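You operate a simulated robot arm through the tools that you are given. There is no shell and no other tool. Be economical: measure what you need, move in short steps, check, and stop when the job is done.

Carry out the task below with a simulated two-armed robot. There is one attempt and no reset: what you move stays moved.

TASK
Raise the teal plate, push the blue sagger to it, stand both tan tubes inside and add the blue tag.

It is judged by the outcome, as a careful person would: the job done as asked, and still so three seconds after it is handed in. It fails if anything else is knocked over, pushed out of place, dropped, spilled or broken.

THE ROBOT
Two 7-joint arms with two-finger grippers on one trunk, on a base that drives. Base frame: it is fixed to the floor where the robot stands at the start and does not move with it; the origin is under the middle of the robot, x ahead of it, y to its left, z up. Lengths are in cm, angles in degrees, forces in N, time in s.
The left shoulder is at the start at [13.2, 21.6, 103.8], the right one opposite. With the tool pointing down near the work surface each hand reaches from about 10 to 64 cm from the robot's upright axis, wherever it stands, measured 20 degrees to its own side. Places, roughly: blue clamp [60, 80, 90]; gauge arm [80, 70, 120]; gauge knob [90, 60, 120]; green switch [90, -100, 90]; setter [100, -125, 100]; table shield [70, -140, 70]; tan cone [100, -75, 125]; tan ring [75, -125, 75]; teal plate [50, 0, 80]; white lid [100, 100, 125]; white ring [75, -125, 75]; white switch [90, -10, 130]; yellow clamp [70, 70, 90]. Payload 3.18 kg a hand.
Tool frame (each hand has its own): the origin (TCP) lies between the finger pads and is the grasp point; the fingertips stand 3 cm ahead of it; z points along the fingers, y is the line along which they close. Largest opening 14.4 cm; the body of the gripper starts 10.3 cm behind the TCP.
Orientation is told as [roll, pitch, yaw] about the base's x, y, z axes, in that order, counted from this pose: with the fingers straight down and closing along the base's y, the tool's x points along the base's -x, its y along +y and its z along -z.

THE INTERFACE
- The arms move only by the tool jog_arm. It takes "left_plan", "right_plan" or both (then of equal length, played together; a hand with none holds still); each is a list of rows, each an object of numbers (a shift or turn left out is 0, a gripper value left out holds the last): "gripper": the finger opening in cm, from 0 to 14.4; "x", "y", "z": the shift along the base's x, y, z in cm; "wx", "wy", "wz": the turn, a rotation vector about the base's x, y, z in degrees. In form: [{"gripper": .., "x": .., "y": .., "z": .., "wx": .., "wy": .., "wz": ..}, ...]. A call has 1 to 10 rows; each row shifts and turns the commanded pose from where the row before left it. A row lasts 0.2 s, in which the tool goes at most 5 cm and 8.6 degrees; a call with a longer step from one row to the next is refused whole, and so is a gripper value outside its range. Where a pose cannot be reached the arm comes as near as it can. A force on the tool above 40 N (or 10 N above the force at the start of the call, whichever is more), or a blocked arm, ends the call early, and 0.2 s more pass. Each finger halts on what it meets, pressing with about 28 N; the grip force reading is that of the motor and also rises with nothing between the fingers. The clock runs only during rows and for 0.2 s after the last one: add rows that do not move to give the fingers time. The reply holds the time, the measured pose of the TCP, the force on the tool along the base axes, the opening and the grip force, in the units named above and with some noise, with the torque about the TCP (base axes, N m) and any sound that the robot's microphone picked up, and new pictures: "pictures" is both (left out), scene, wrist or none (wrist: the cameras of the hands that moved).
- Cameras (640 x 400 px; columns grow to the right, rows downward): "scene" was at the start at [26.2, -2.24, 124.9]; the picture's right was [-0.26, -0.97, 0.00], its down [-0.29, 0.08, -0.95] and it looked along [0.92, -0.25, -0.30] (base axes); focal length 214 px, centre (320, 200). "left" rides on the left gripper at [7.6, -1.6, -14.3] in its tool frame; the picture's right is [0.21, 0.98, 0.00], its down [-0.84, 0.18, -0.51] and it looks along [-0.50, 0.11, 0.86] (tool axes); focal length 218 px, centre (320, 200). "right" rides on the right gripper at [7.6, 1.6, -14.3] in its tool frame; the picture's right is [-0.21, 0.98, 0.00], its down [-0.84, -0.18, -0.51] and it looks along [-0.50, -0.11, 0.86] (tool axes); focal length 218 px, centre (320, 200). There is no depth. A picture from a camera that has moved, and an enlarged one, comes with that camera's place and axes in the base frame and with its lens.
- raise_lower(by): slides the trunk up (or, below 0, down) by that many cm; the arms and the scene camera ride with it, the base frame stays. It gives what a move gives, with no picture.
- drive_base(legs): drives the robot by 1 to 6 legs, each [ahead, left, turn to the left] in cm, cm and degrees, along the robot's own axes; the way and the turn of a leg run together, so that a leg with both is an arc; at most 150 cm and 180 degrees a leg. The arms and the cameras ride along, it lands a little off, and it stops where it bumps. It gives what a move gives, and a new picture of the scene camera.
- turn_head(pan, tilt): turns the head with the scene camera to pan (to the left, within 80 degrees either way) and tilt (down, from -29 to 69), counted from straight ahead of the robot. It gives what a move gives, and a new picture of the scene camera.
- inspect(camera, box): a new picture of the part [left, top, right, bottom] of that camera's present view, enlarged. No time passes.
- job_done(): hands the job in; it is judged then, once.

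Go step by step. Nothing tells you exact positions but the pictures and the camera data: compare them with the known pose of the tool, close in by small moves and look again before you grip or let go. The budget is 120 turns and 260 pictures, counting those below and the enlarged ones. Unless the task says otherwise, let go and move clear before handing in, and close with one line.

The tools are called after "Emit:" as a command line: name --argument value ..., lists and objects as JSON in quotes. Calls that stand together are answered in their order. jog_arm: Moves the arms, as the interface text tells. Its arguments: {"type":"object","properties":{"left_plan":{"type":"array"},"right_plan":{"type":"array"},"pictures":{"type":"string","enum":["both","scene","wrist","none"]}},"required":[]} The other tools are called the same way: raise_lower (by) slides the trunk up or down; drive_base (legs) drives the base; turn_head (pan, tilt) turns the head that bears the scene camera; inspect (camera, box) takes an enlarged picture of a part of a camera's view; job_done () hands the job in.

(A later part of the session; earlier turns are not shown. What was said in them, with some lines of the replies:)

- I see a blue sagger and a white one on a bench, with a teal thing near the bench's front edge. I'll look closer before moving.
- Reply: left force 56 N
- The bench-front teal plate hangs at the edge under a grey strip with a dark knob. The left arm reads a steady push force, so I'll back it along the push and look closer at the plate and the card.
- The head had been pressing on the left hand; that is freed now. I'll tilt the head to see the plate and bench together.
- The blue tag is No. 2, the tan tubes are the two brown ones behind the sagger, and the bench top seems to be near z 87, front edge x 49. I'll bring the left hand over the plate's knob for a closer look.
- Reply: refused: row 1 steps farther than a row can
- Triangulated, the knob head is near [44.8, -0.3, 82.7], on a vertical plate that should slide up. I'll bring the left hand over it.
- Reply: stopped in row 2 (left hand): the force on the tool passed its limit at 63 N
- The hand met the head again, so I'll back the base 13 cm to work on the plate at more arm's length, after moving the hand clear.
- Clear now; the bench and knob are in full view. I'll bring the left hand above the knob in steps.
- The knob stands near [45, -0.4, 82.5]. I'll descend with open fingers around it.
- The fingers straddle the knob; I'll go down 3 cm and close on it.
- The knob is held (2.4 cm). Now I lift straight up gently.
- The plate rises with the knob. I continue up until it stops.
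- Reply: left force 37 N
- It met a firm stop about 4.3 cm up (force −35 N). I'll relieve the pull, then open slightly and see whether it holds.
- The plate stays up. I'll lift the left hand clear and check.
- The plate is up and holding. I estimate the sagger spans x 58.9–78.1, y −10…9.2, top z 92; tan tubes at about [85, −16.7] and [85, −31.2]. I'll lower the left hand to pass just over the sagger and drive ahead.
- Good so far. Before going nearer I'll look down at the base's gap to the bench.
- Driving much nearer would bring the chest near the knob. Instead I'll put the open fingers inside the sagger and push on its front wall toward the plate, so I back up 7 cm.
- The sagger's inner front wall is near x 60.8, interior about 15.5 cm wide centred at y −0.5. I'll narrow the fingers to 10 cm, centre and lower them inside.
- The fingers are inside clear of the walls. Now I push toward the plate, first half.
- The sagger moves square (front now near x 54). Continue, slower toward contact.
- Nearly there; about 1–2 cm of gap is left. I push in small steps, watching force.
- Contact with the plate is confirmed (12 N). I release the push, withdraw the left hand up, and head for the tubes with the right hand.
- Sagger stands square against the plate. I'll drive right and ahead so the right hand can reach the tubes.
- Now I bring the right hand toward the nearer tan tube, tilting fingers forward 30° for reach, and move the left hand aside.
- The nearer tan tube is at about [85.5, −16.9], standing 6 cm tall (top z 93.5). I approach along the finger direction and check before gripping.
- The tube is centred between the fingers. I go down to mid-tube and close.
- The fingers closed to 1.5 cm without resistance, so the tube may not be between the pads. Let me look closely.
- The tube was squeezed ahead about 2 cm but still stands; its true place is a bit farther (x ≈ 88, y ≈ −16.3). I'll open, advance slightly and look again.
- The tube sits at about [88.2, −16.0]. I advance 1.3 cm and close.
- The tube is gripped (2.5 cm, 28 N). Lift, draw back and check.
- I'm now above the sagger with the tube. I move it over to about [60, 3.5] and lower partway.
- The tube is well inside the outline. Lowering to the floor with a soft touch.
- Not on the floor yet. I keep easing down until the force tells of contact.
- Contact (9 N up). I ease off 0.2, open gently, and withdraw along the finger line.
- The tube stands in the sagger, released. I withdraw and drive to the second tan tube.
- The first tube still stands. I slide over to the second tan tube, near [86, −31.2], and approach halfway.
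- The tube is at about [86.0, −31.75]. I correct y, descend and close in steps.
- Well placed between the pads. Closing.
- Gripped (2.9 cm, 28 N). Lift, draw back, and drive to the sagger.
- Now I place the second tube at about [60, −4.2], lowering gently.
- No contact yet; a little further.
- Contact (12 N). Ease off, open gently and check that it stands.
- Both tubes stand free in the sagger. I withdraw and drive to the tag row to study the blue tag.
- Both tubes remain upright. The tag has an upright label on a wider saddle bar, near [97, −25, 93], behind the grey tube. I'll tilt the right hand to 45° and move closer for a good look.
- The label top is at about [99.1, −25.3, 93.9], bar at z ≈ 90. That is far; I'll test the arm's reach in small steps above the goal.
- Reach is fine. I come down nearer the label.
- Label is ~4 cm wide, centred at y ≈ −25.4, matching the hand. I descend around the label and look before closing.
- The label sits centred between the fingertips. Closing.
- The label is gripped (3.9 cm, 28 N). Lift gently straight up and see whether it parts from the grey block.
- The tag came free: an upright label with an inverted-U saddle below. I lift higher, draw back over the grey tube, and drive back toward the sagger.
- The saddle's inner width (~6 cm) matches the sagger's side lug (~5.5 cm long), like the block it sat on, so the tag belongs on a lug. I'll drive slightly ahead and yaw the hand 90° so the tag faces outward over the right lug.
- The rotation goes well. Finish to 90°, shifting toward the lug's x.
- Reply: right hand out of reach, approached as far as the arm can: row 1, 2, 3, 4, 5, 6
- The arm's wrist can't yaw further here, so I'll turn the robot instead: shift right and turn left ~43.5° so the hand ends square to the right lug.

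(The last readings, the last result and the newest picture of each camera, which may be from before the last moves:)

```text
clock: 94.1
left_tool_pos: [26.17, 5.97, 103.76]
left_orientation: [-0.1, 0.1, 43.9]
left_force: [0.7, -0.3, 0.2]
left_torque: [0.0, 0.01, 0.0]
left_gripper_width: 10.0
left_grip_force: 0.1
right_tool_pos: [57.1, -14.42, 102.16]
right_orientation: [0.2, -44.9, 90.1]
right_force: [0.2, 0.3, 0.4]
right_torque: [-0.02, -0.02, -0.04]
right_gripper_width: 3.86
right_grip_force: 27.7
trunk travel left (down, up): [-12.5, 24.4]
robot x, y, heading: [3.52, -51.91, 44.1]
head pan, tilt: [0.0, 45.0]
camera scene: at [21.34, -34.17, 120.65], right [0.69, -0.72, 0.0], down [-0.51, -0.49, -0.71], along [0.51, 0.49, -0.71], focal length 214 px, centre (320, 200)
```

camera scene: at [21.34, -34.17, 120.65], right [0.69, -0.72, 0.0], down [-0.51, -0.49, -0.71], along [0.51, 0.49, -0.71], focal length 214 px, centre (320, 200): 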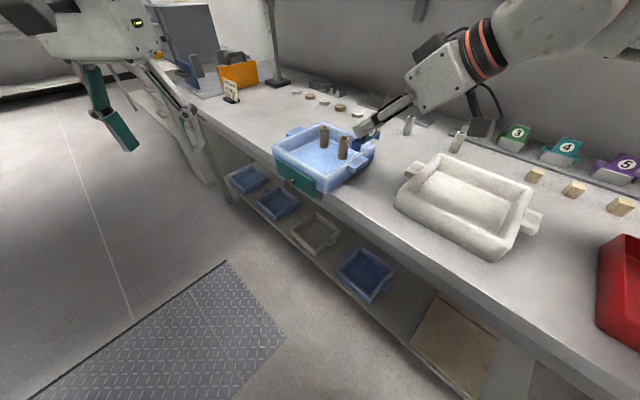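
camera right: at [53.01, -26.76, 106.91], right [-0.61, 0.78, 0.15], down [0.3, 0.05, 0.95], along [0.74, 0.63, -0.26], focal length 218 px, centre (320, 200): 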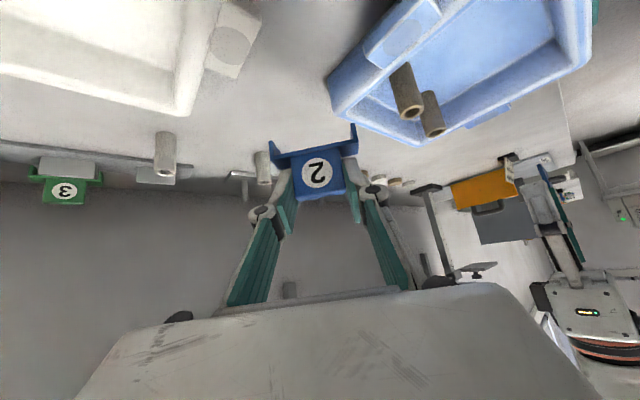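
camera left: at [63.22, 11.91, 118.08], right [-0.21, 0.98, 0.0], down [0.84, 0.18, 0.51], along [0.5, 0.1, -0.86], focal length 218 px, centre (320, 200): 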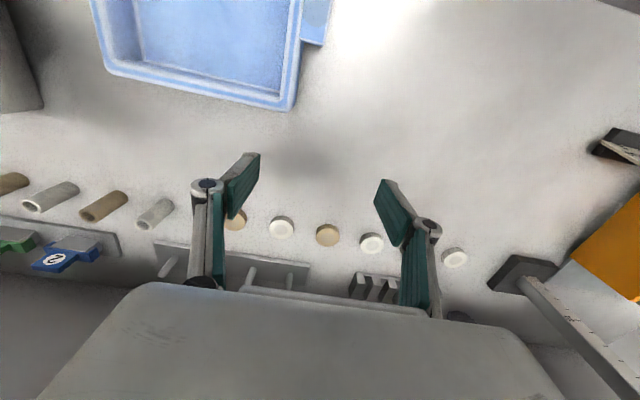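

Now the hand is square to the lug. Let me look at tag and lug from the wrist and scene cameras.

Emit:
inspect --camera "right" --box '[160, 0, 480, 230]'

Emit:
inspect --camera "scene" --box '[260, 80, 440, 210]'

```text
1.74 times, centred on (320, 115) of right
camera zoom: at [55.47, -29.93, 106.91], right [-0.98, 0.14, 0.15], down [0.18, 0.24, 0.95], along [0.1, 0.96, -0.26], focal length 380 px, centre (320, 348)
```

zoom: 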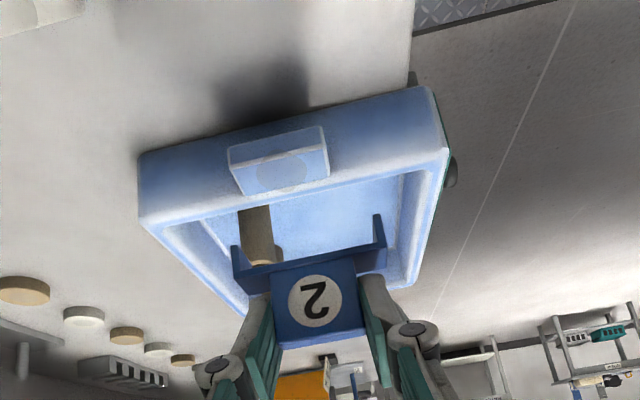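

```text
3.08 times, centred on (350, 145) of scene
camera zoom: at [21.34, -34.17, 120.65], right [0.69, -0.72, 0.0], down [-0.51, -0.49, -0.71], along [0.51, 0.49, -0.71], focal length 660 px, centre (228, 369)
```

zoom: 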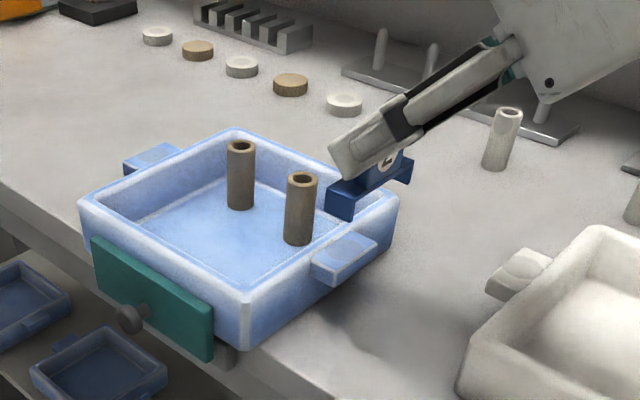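

The lug spans x 55.3–60.65, y −12.6…−10, top z ≈ 91; the tag's bar is centred at about [57.1, −13.7]. I shift over the lug and lower partway.

Emit:
jog_arm --right_plan '[{"x": 0.9, "y": 1.1}, {"y": 1.1}, {"z": -2}, {"z": -1.7}, {}]' --pictures "none"

Emit:
inspect --camera "right" --box '[200, 20, 440, 190]'

Emit:
inspect --camera "scene" --box '[300, 100, 400, 200]'

```text
clock: 95.3
left_tool_pos: [26.25, 5.87, 103.74]
left_orientation: [-0.1, 0.0, 44.0]
left_force: [-0.1, -0.1, 0.0]
left_torque: [0.0, 0.0, 0.0]
left_gripper_width: 9.97
left_grip_force: 0.0
right_tool_pos: [57.86, -12.39, 98.49]
right_orientation: [0.2, -44.9, 90.2]
right_force: [-0.1, 0.4, -0.1]
right_torque: [-0.01, 0.0, 0.0]
right_gripper_width: 3.87
right_grip_force: 27.5
trunk travel left (down, up): [-12.5, 24.4]
robot x, y, heading: [3.04, -51.83, 43.6]
head pan, tilt: [0.0, 45.0]
```

```text
2.35 times, centred on (320, 105) of right
camera zoom: at [56.38, -27.73, 103.2], right [-0.98, 0.14, 0.15], down [0.18, 0.24, 0.95], along [0.1, 0.96, -0.26], focal length 514 px, centre (320, 424)
```

zoom: 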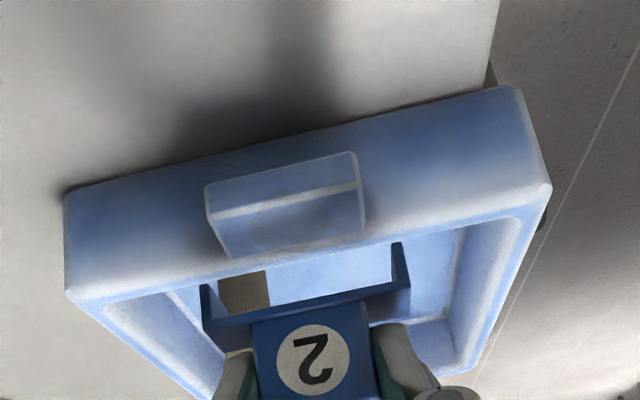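

```text
4.00 times, centred on (350, 150) of scene
camera zoom: at [21.34, -34.21, 120.66], right [0.69, -0.72, 0.0], down [-0.51, -0.49, -0.71], along [0.51, 0.49, -0.71], focal length 858 px, centre (200, 400)
```

zoom: 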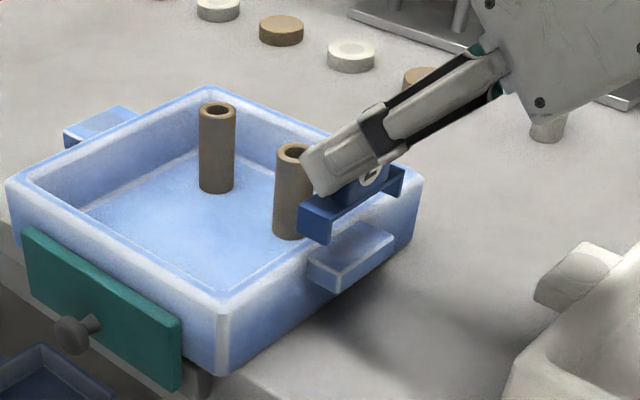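

Tag and lug align within 0.2 cm with about 0.4 cm play on each side. Lowering.

Emit:
jog_arm --right_plan '[{"x": 0.1, "z": -1}, {"z": -0.8}, {"z": -0.4}, {}]' --pictures "none"

Emit:
inspect --camera "right" --box '[200, 20, 440, 190]'

Emit:
inspect --camera "scene" --box '[300, 100, 400, 200]'

```text
clock: 96.3
left_tool_pos: [26.15, 5.74, 103.9]
left_orientation: [0.0, -0.1, 44.0]
left_force: [-0.1, 0.1, -0.3]
left_torque: [-0.04, -0.02, 0.0]
left_gripper_width: 9.99
left_grip_force: 0.1
right_tool_pos: [58.04, -12.32, 96.64]
right_orientation: [-0.1, -45.3, 90.4]
right_force: [2.8, 0.0, 15.1]
right_torque: [0.32, 0.0, -0.06]
right_gripper_width: 3.87
right_grip_force: 28.0
trunk travel left (down, up): [-12.5, 24.4]
robot x, y, heading: [2.98, -51.72, 43.8]
head pan, tilt: [0.0, 45.0]
```

```text
2.35 times, centred on (320, 105) of right
camera zoom: at [56.5, -27.77, 101.23], right [-0.98, 0.14, 0.15], down [0.18, 0.23, 0.96], along [0.1, 0.96, -0.25], focal length 514 px, centre (320, 424)
```

zoom: 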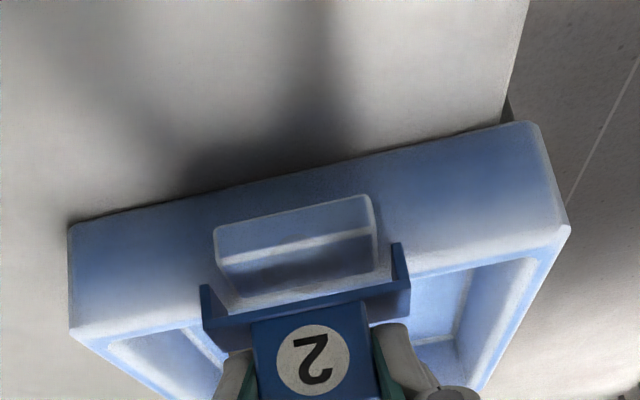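

```text
4.00 times, centred on (350, 150) of scene
camera zoom: at [21.27, -34.29, 120.72], right [0.69, -0.72, 0.0], down [-0.51, -0.49, -0.71], along [0.51, 0.49, -0.71], focal length 858 px, centre (200, 400)
```

zoom: 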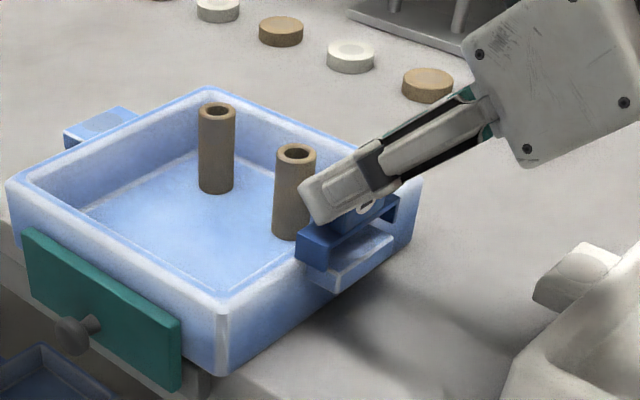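

It met resistance (15 N) early: the saddle is ~2 cm deep and its back probably rides on the wall rim. I raise 1 cm, shift 0.7 cm outward, and try again.

Emit:
jog_arm --right_plan '[{"z": 1}, {"y": -0.7}, {}, {"z": -0.5}, {"z": -0.5}, {"z": -0.3}, {}]' --pictures "none"

Emit:
inspect --camera "right" --box '[200, 40, 440, 210]'

Emit:
inspect --camera "scene" --box '[320, 120, 400, 190]'

```text
clock: 97.9
left_tool_pos: [26.22, 5.88, 103.77]
left_orientation: [-0.1, 0.0, 44.0]
left_force: [0.0, -0.3, 0.0]
left_torque: [-0.01, 0.02, 0.0]
left_gripper_width: 9.97
left_grip_force: 0.0
right_tool_pos: [58.03, -13.03, 95.88]
right_orientation: [0.2, -44.9, 90.2]
right_force: [0.4, -0.2, -0.6]
right_torque: [-0.01, 0.02, -0.02]
right_gripper_width: 3.89
right_grip_force: 28.0
trunk travel left (down, up): [-12.5, 24.4]
robot x, y, heading: [2.77, -51.56, 43.6]
head pan, tilt: [0.0, 45.0]
```

```text
2.35 times, centred on (320, 125) of right
camera zoom: at [56.51, -28.47, 100.66], right [-0.98, 0.14, 0.15], down [0.18, 0.24, 0.95], along [0.1, 0.96, -0.26], focal length 514 px, centre (320, 376)
```

zoom: 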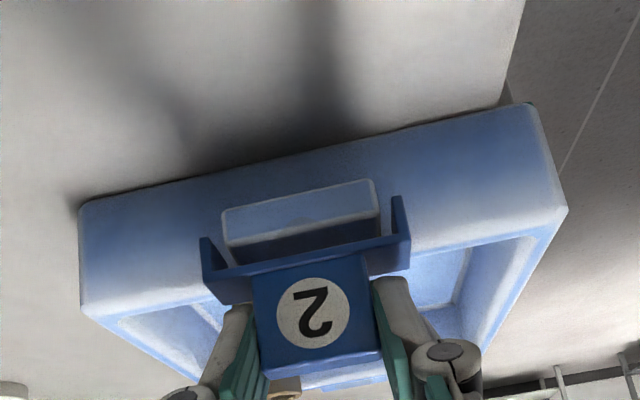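

```text
5.71 times, centred on (360, 155) of scene
camera zoom: at [21.36, -34.19, 120.65], right [0.69, -0.72, 0.0], down [-0.51, -0.49, -0.71], along [0.51, 0.49, -0.71], focal length 1226 px, centre (91, 457)
```

zoom: 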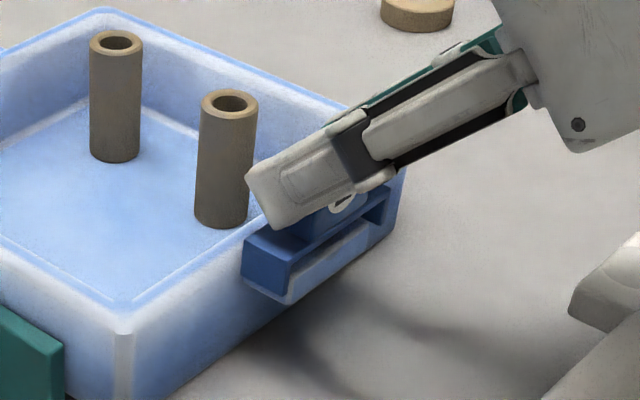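

The saddle passes freely over the lug now. Lower until it seats.

Emit:
jog_arm --right_plan '[{"z": -0.3}, {"z": -0.3}, {}]' --pictures "none"

Emit:
inspect --camera "scene" --box '[320, 120, 400, 190]'

```text
clock: 98.7
left_tool_pos: [26.32, 5.92, 103.84]
left_orientation: [-0.1, 0.1, 43.9]
left_force: [-0.5, -0.4, 0.3]
left_torque: [-0.02, -0.02, 0.02]
left_gripper_width: 9.98
left_grip_force: 0.1
right_tool_pos: [58.04, -13.05, 95.35]
right_orientation: [0.2, -44.9, 90.1]
right_force: [0.8, -0.1, -0.9]
right_torque: [0.02, 0.03, 0.01]
right_gripper_width: 3.89
right_grip_force: 28.1
trunk travel left (down, up): [-12.5, 24.4]
robot x, y, heading: [3.1, -51.79, 43.7]
head pan, tilt: [0.0, 45.0]
```

```text
5.71 times, centred on (360, 155) of scene
camera zoom: at [21.36, -34.2, 120.65], right [0.69, -0.72, 0.0], down [-0.51, -0.49, -0.71], along [0.51, 0.49, -0.71], focal length 1226 px, centre (91, 457)
```

zoom: 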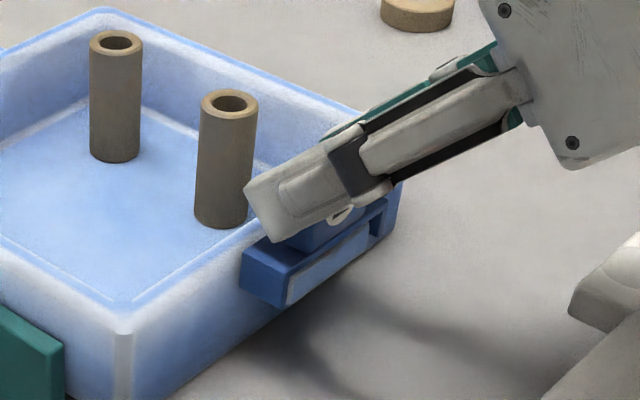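

Emit:
jog_arm --right_plan '[{"z": -0.2}, {"z": -0.2}, {}]' --pictures "none"

Emit:
inspect --camera "right" --box '[200, 40, 440, 210]'

```text
clock: 99.5
left_tool_pos: [26.27, 5.82, 103.8]
left_orientation: [-0.1, 0.1, 43.9]
left_force: [-0.7, 0.4, 0.0]
left_torque: [0.04, 0.0, 0.0]
left_gripper_width: 9.98
left_grip_force: 0.1
right_tool_pos: [58.11, -13.16, 95.11]
right_orientation: [0.1, -44.9, 90.1]
right_force: [0.8, 0.3, 3.6]
right_torque: [0.05, -0.09, -0.02]
right_gripper_width: 3.88
right_grip_force: 27.9
trunk travel left (down, up): [-12.5, 24.4]
robot x, y, heading: [3.25, -51.92, 43.6]
head pan, tilt: [0.0, 45.0]
```

```text
2.35 times, centred on (320, 125) of right
camera zoom: at [56.5, -28.49, 99.73], right [-0.98, 0.14, 0.15], down [0.18, 0.24, 0.95], along [0.1, 0.96, -0.26], focal length 514 px, centre (320, 376)
```

zoom: 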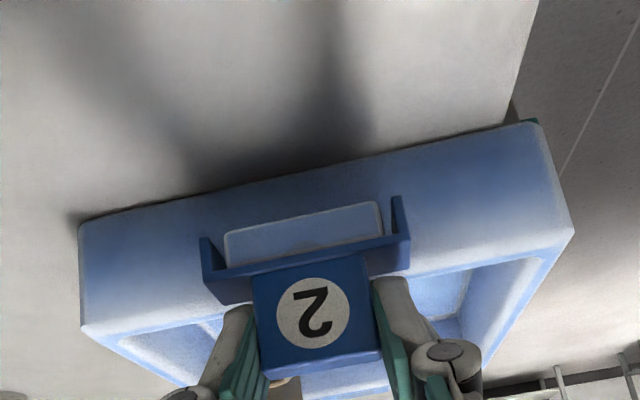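

The tag has seated (light 4 N). I open gently and check.

Emit:
jog_arm --right_plan '[{}, {"gripper": 4.4}, {"gripper": 5}, {}, {}]' --pictures "none"

Emit:
inspect --camera "right" --box '[200, 40, 440, 210]'

Emit:
inspect --camera "scene" --box '[320, 120, 400, 190]'

```text
clock: 100.7
left_tool_pos: [26.21, 5.92, 103.72]
left_orientation: [-0.1, 0.1, 43.9]
left_force: [0.0, -0.8, -0.8]
left_torque: [-0.01, 0.04, -0.04]
left_gripper_width: 9.98
left_grip_force: 0.1
right_tool_pos: [58.08, -12.98, 95.07]
right_orientation: [0.2, -44.8, 90.2]
right_force: [-0.4, 1.0, 0.0]
right_torque: [-0.02, -0.01, 0.05]
right_gripper_width: 5.03
right_grip_force: 0.1
trunk travel left (down, up): [-12.5, 24.4]
robot x, y, heading: [3.25, -51.55, 43.6]
head pan, tilt: [0.0, 45.0]
```

```text
2.35 times, centred on (320, 125) of right
camera zoom: at [56.51, -28.48, 99.65], right [-0.98, 0.14, 0.15], down [0.18, 0.24, 0.95], along [0.1, 0.96, -0.26], focal length 514 px, centre (320, 376)
```

zoom: 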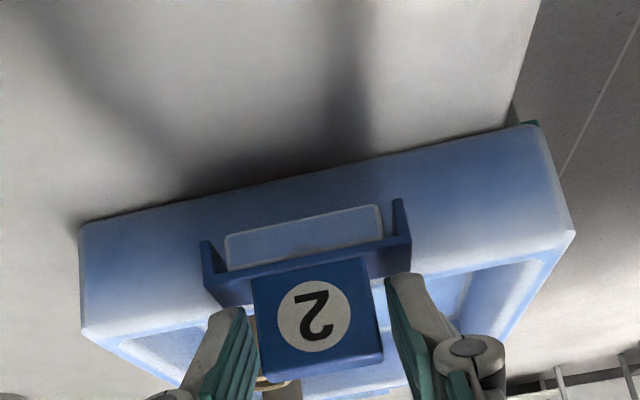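

```text
5.71 times, centred on (360, 155) of scene
camera zoom: at [21.36, -34.19, 120.65], right [0.69, -0.72, 0.0], down [-0.51, -0.49, -0.71], along [0.51, 0.49, -0.71], focal length 1226 px, centre (91, 457)
```

zoom: 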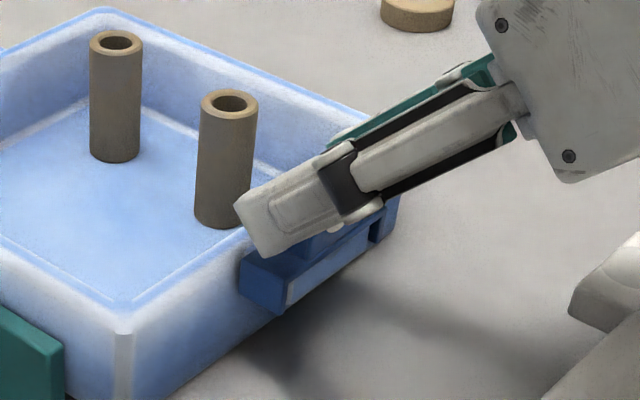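

The tag stays on the lug. Withdraw along the finger direction and view.

Emit:
jog_arm --right_plan '[{"y": -1, "z": 1}, {"y": -1.5, "z": 1.5}, {"y": -2, "z": 2}, {"y": -2.5, "z": 2.5}, {}]' --pictures "none"

Emit:
inspect --camera "right" --box '[200, 20, 440, 190]'

Emit:
inspect --camera "scene" --box '[250, 100, 410, 210]'

```text
clock: 101.9
left_tool_pos: [26.4, 6.01, 103.65]
left_orientation: [-0.1, 0.3, 43.8]
left_force: [1.1, -0.6, 0.3]
left_torque: [-0.04, 0.04, 0.03]
left_gripper_width: 10.0
left_grip_force: 0.0
right_tool_pos: [58.19, -20.0, 101.72]
right_orientation: [0.3, -44.8, 89.9]
right_force: [0.1, 0.4, 0.3]
right_torque: [0.0, 0.03, 0.04]
right_gripper_width: 4.99
right_grip_force: 0.1
trunk travel left (down, up): [-12.5, 24.4]
robot x, y, heading: [2.88, -51.84, 43.9]
head pan, tilt: [0.0, 45.0]
```

```text
2.35 times, centred on (320, 105) of right
camera zoom: at [56.71, -35.48, 106.46], right [-0.98, 0.14, 0.15], down [0.18, 0.24, 0.95], along [0.1, 0.96, -0.26], focal length 514 px, centre (320, 424)
```

zoom: 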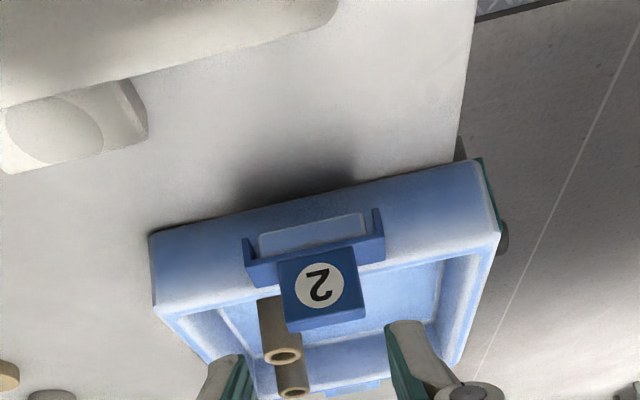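

```text
3.64 times, centred on (330, 155) of scene
camera zoom: at [21.45, -34.12, 120.59], right [0.69, -0.72, 0.0], down [-0.51, -0.49, -0.71], along [0.51, 0.49, -0.71], focal length 780 px, centre (284, 364)
```

zoom: 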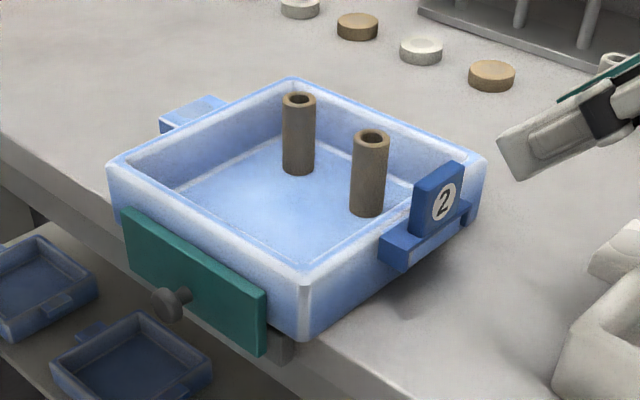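

The tag sits neatly on the lug, and both tubes stand. Last check of the plate–sagger contact before handing in.

Emit:
inspect --camera "scene" --box '[270, 145, 340, 200]'

Emit:
inspect --camera "left" --box '[0, 0, 640, 400]'

```text
7.27 times, centred on (305, 172) of scene
camera zoom: at [21.45, -34.12, 120.59], right [0.69, -0.72, 0.0], down [-0.51, -0.49, -0.71], along [0.51, 0.49, -0.71], focal length 1560 px, centre (429, 400)
```

zoom: 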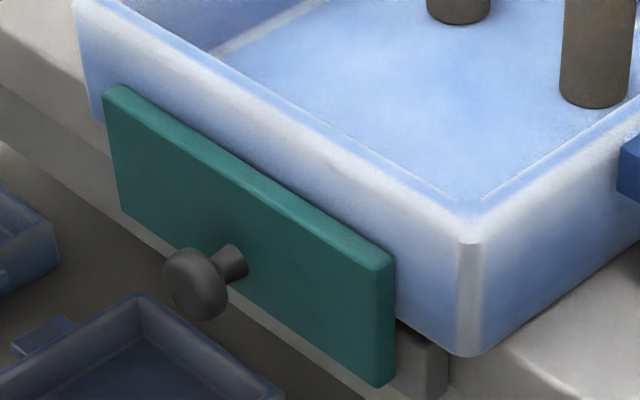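

```text
1.00 times, centred on (320, 200) of left (not enlarged: the box is as wide or as high as the picture)
camera zoom: at [22.03, -0.56, 117.95], right [-0.83, 0.56, 0.0], down [0.48, 0.72, 0.5], along [0.28, 0.42, -0.86], focal length 218 px, centre (320, 200)
```

zoom: 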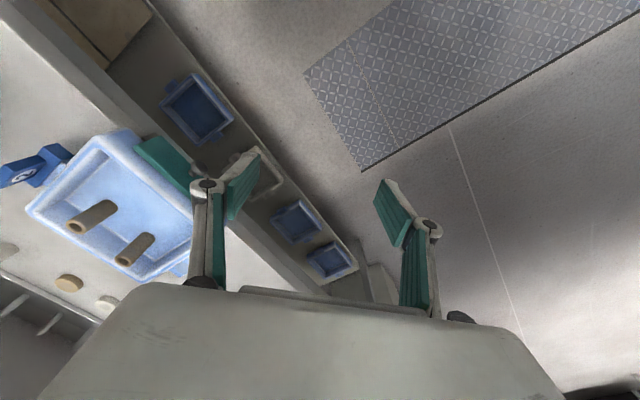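

The plate is up with the sagger flush against it, both tan tubes stand inside and the blue tag is seated on the lug. Both hands are clear, so I'm handing in.

Emit:
job_done

```text
The job is handed in.
```

The teal plate is raised, the blue sagger is flush against it with both tan tubes standing inside, and the blue tag (No. 2) is seated on the sagger's right lug. I put the tag on the lug because the task named no spot and its saddle fits there. The card on the bench says tag 4, but I used the blue one as you asked.
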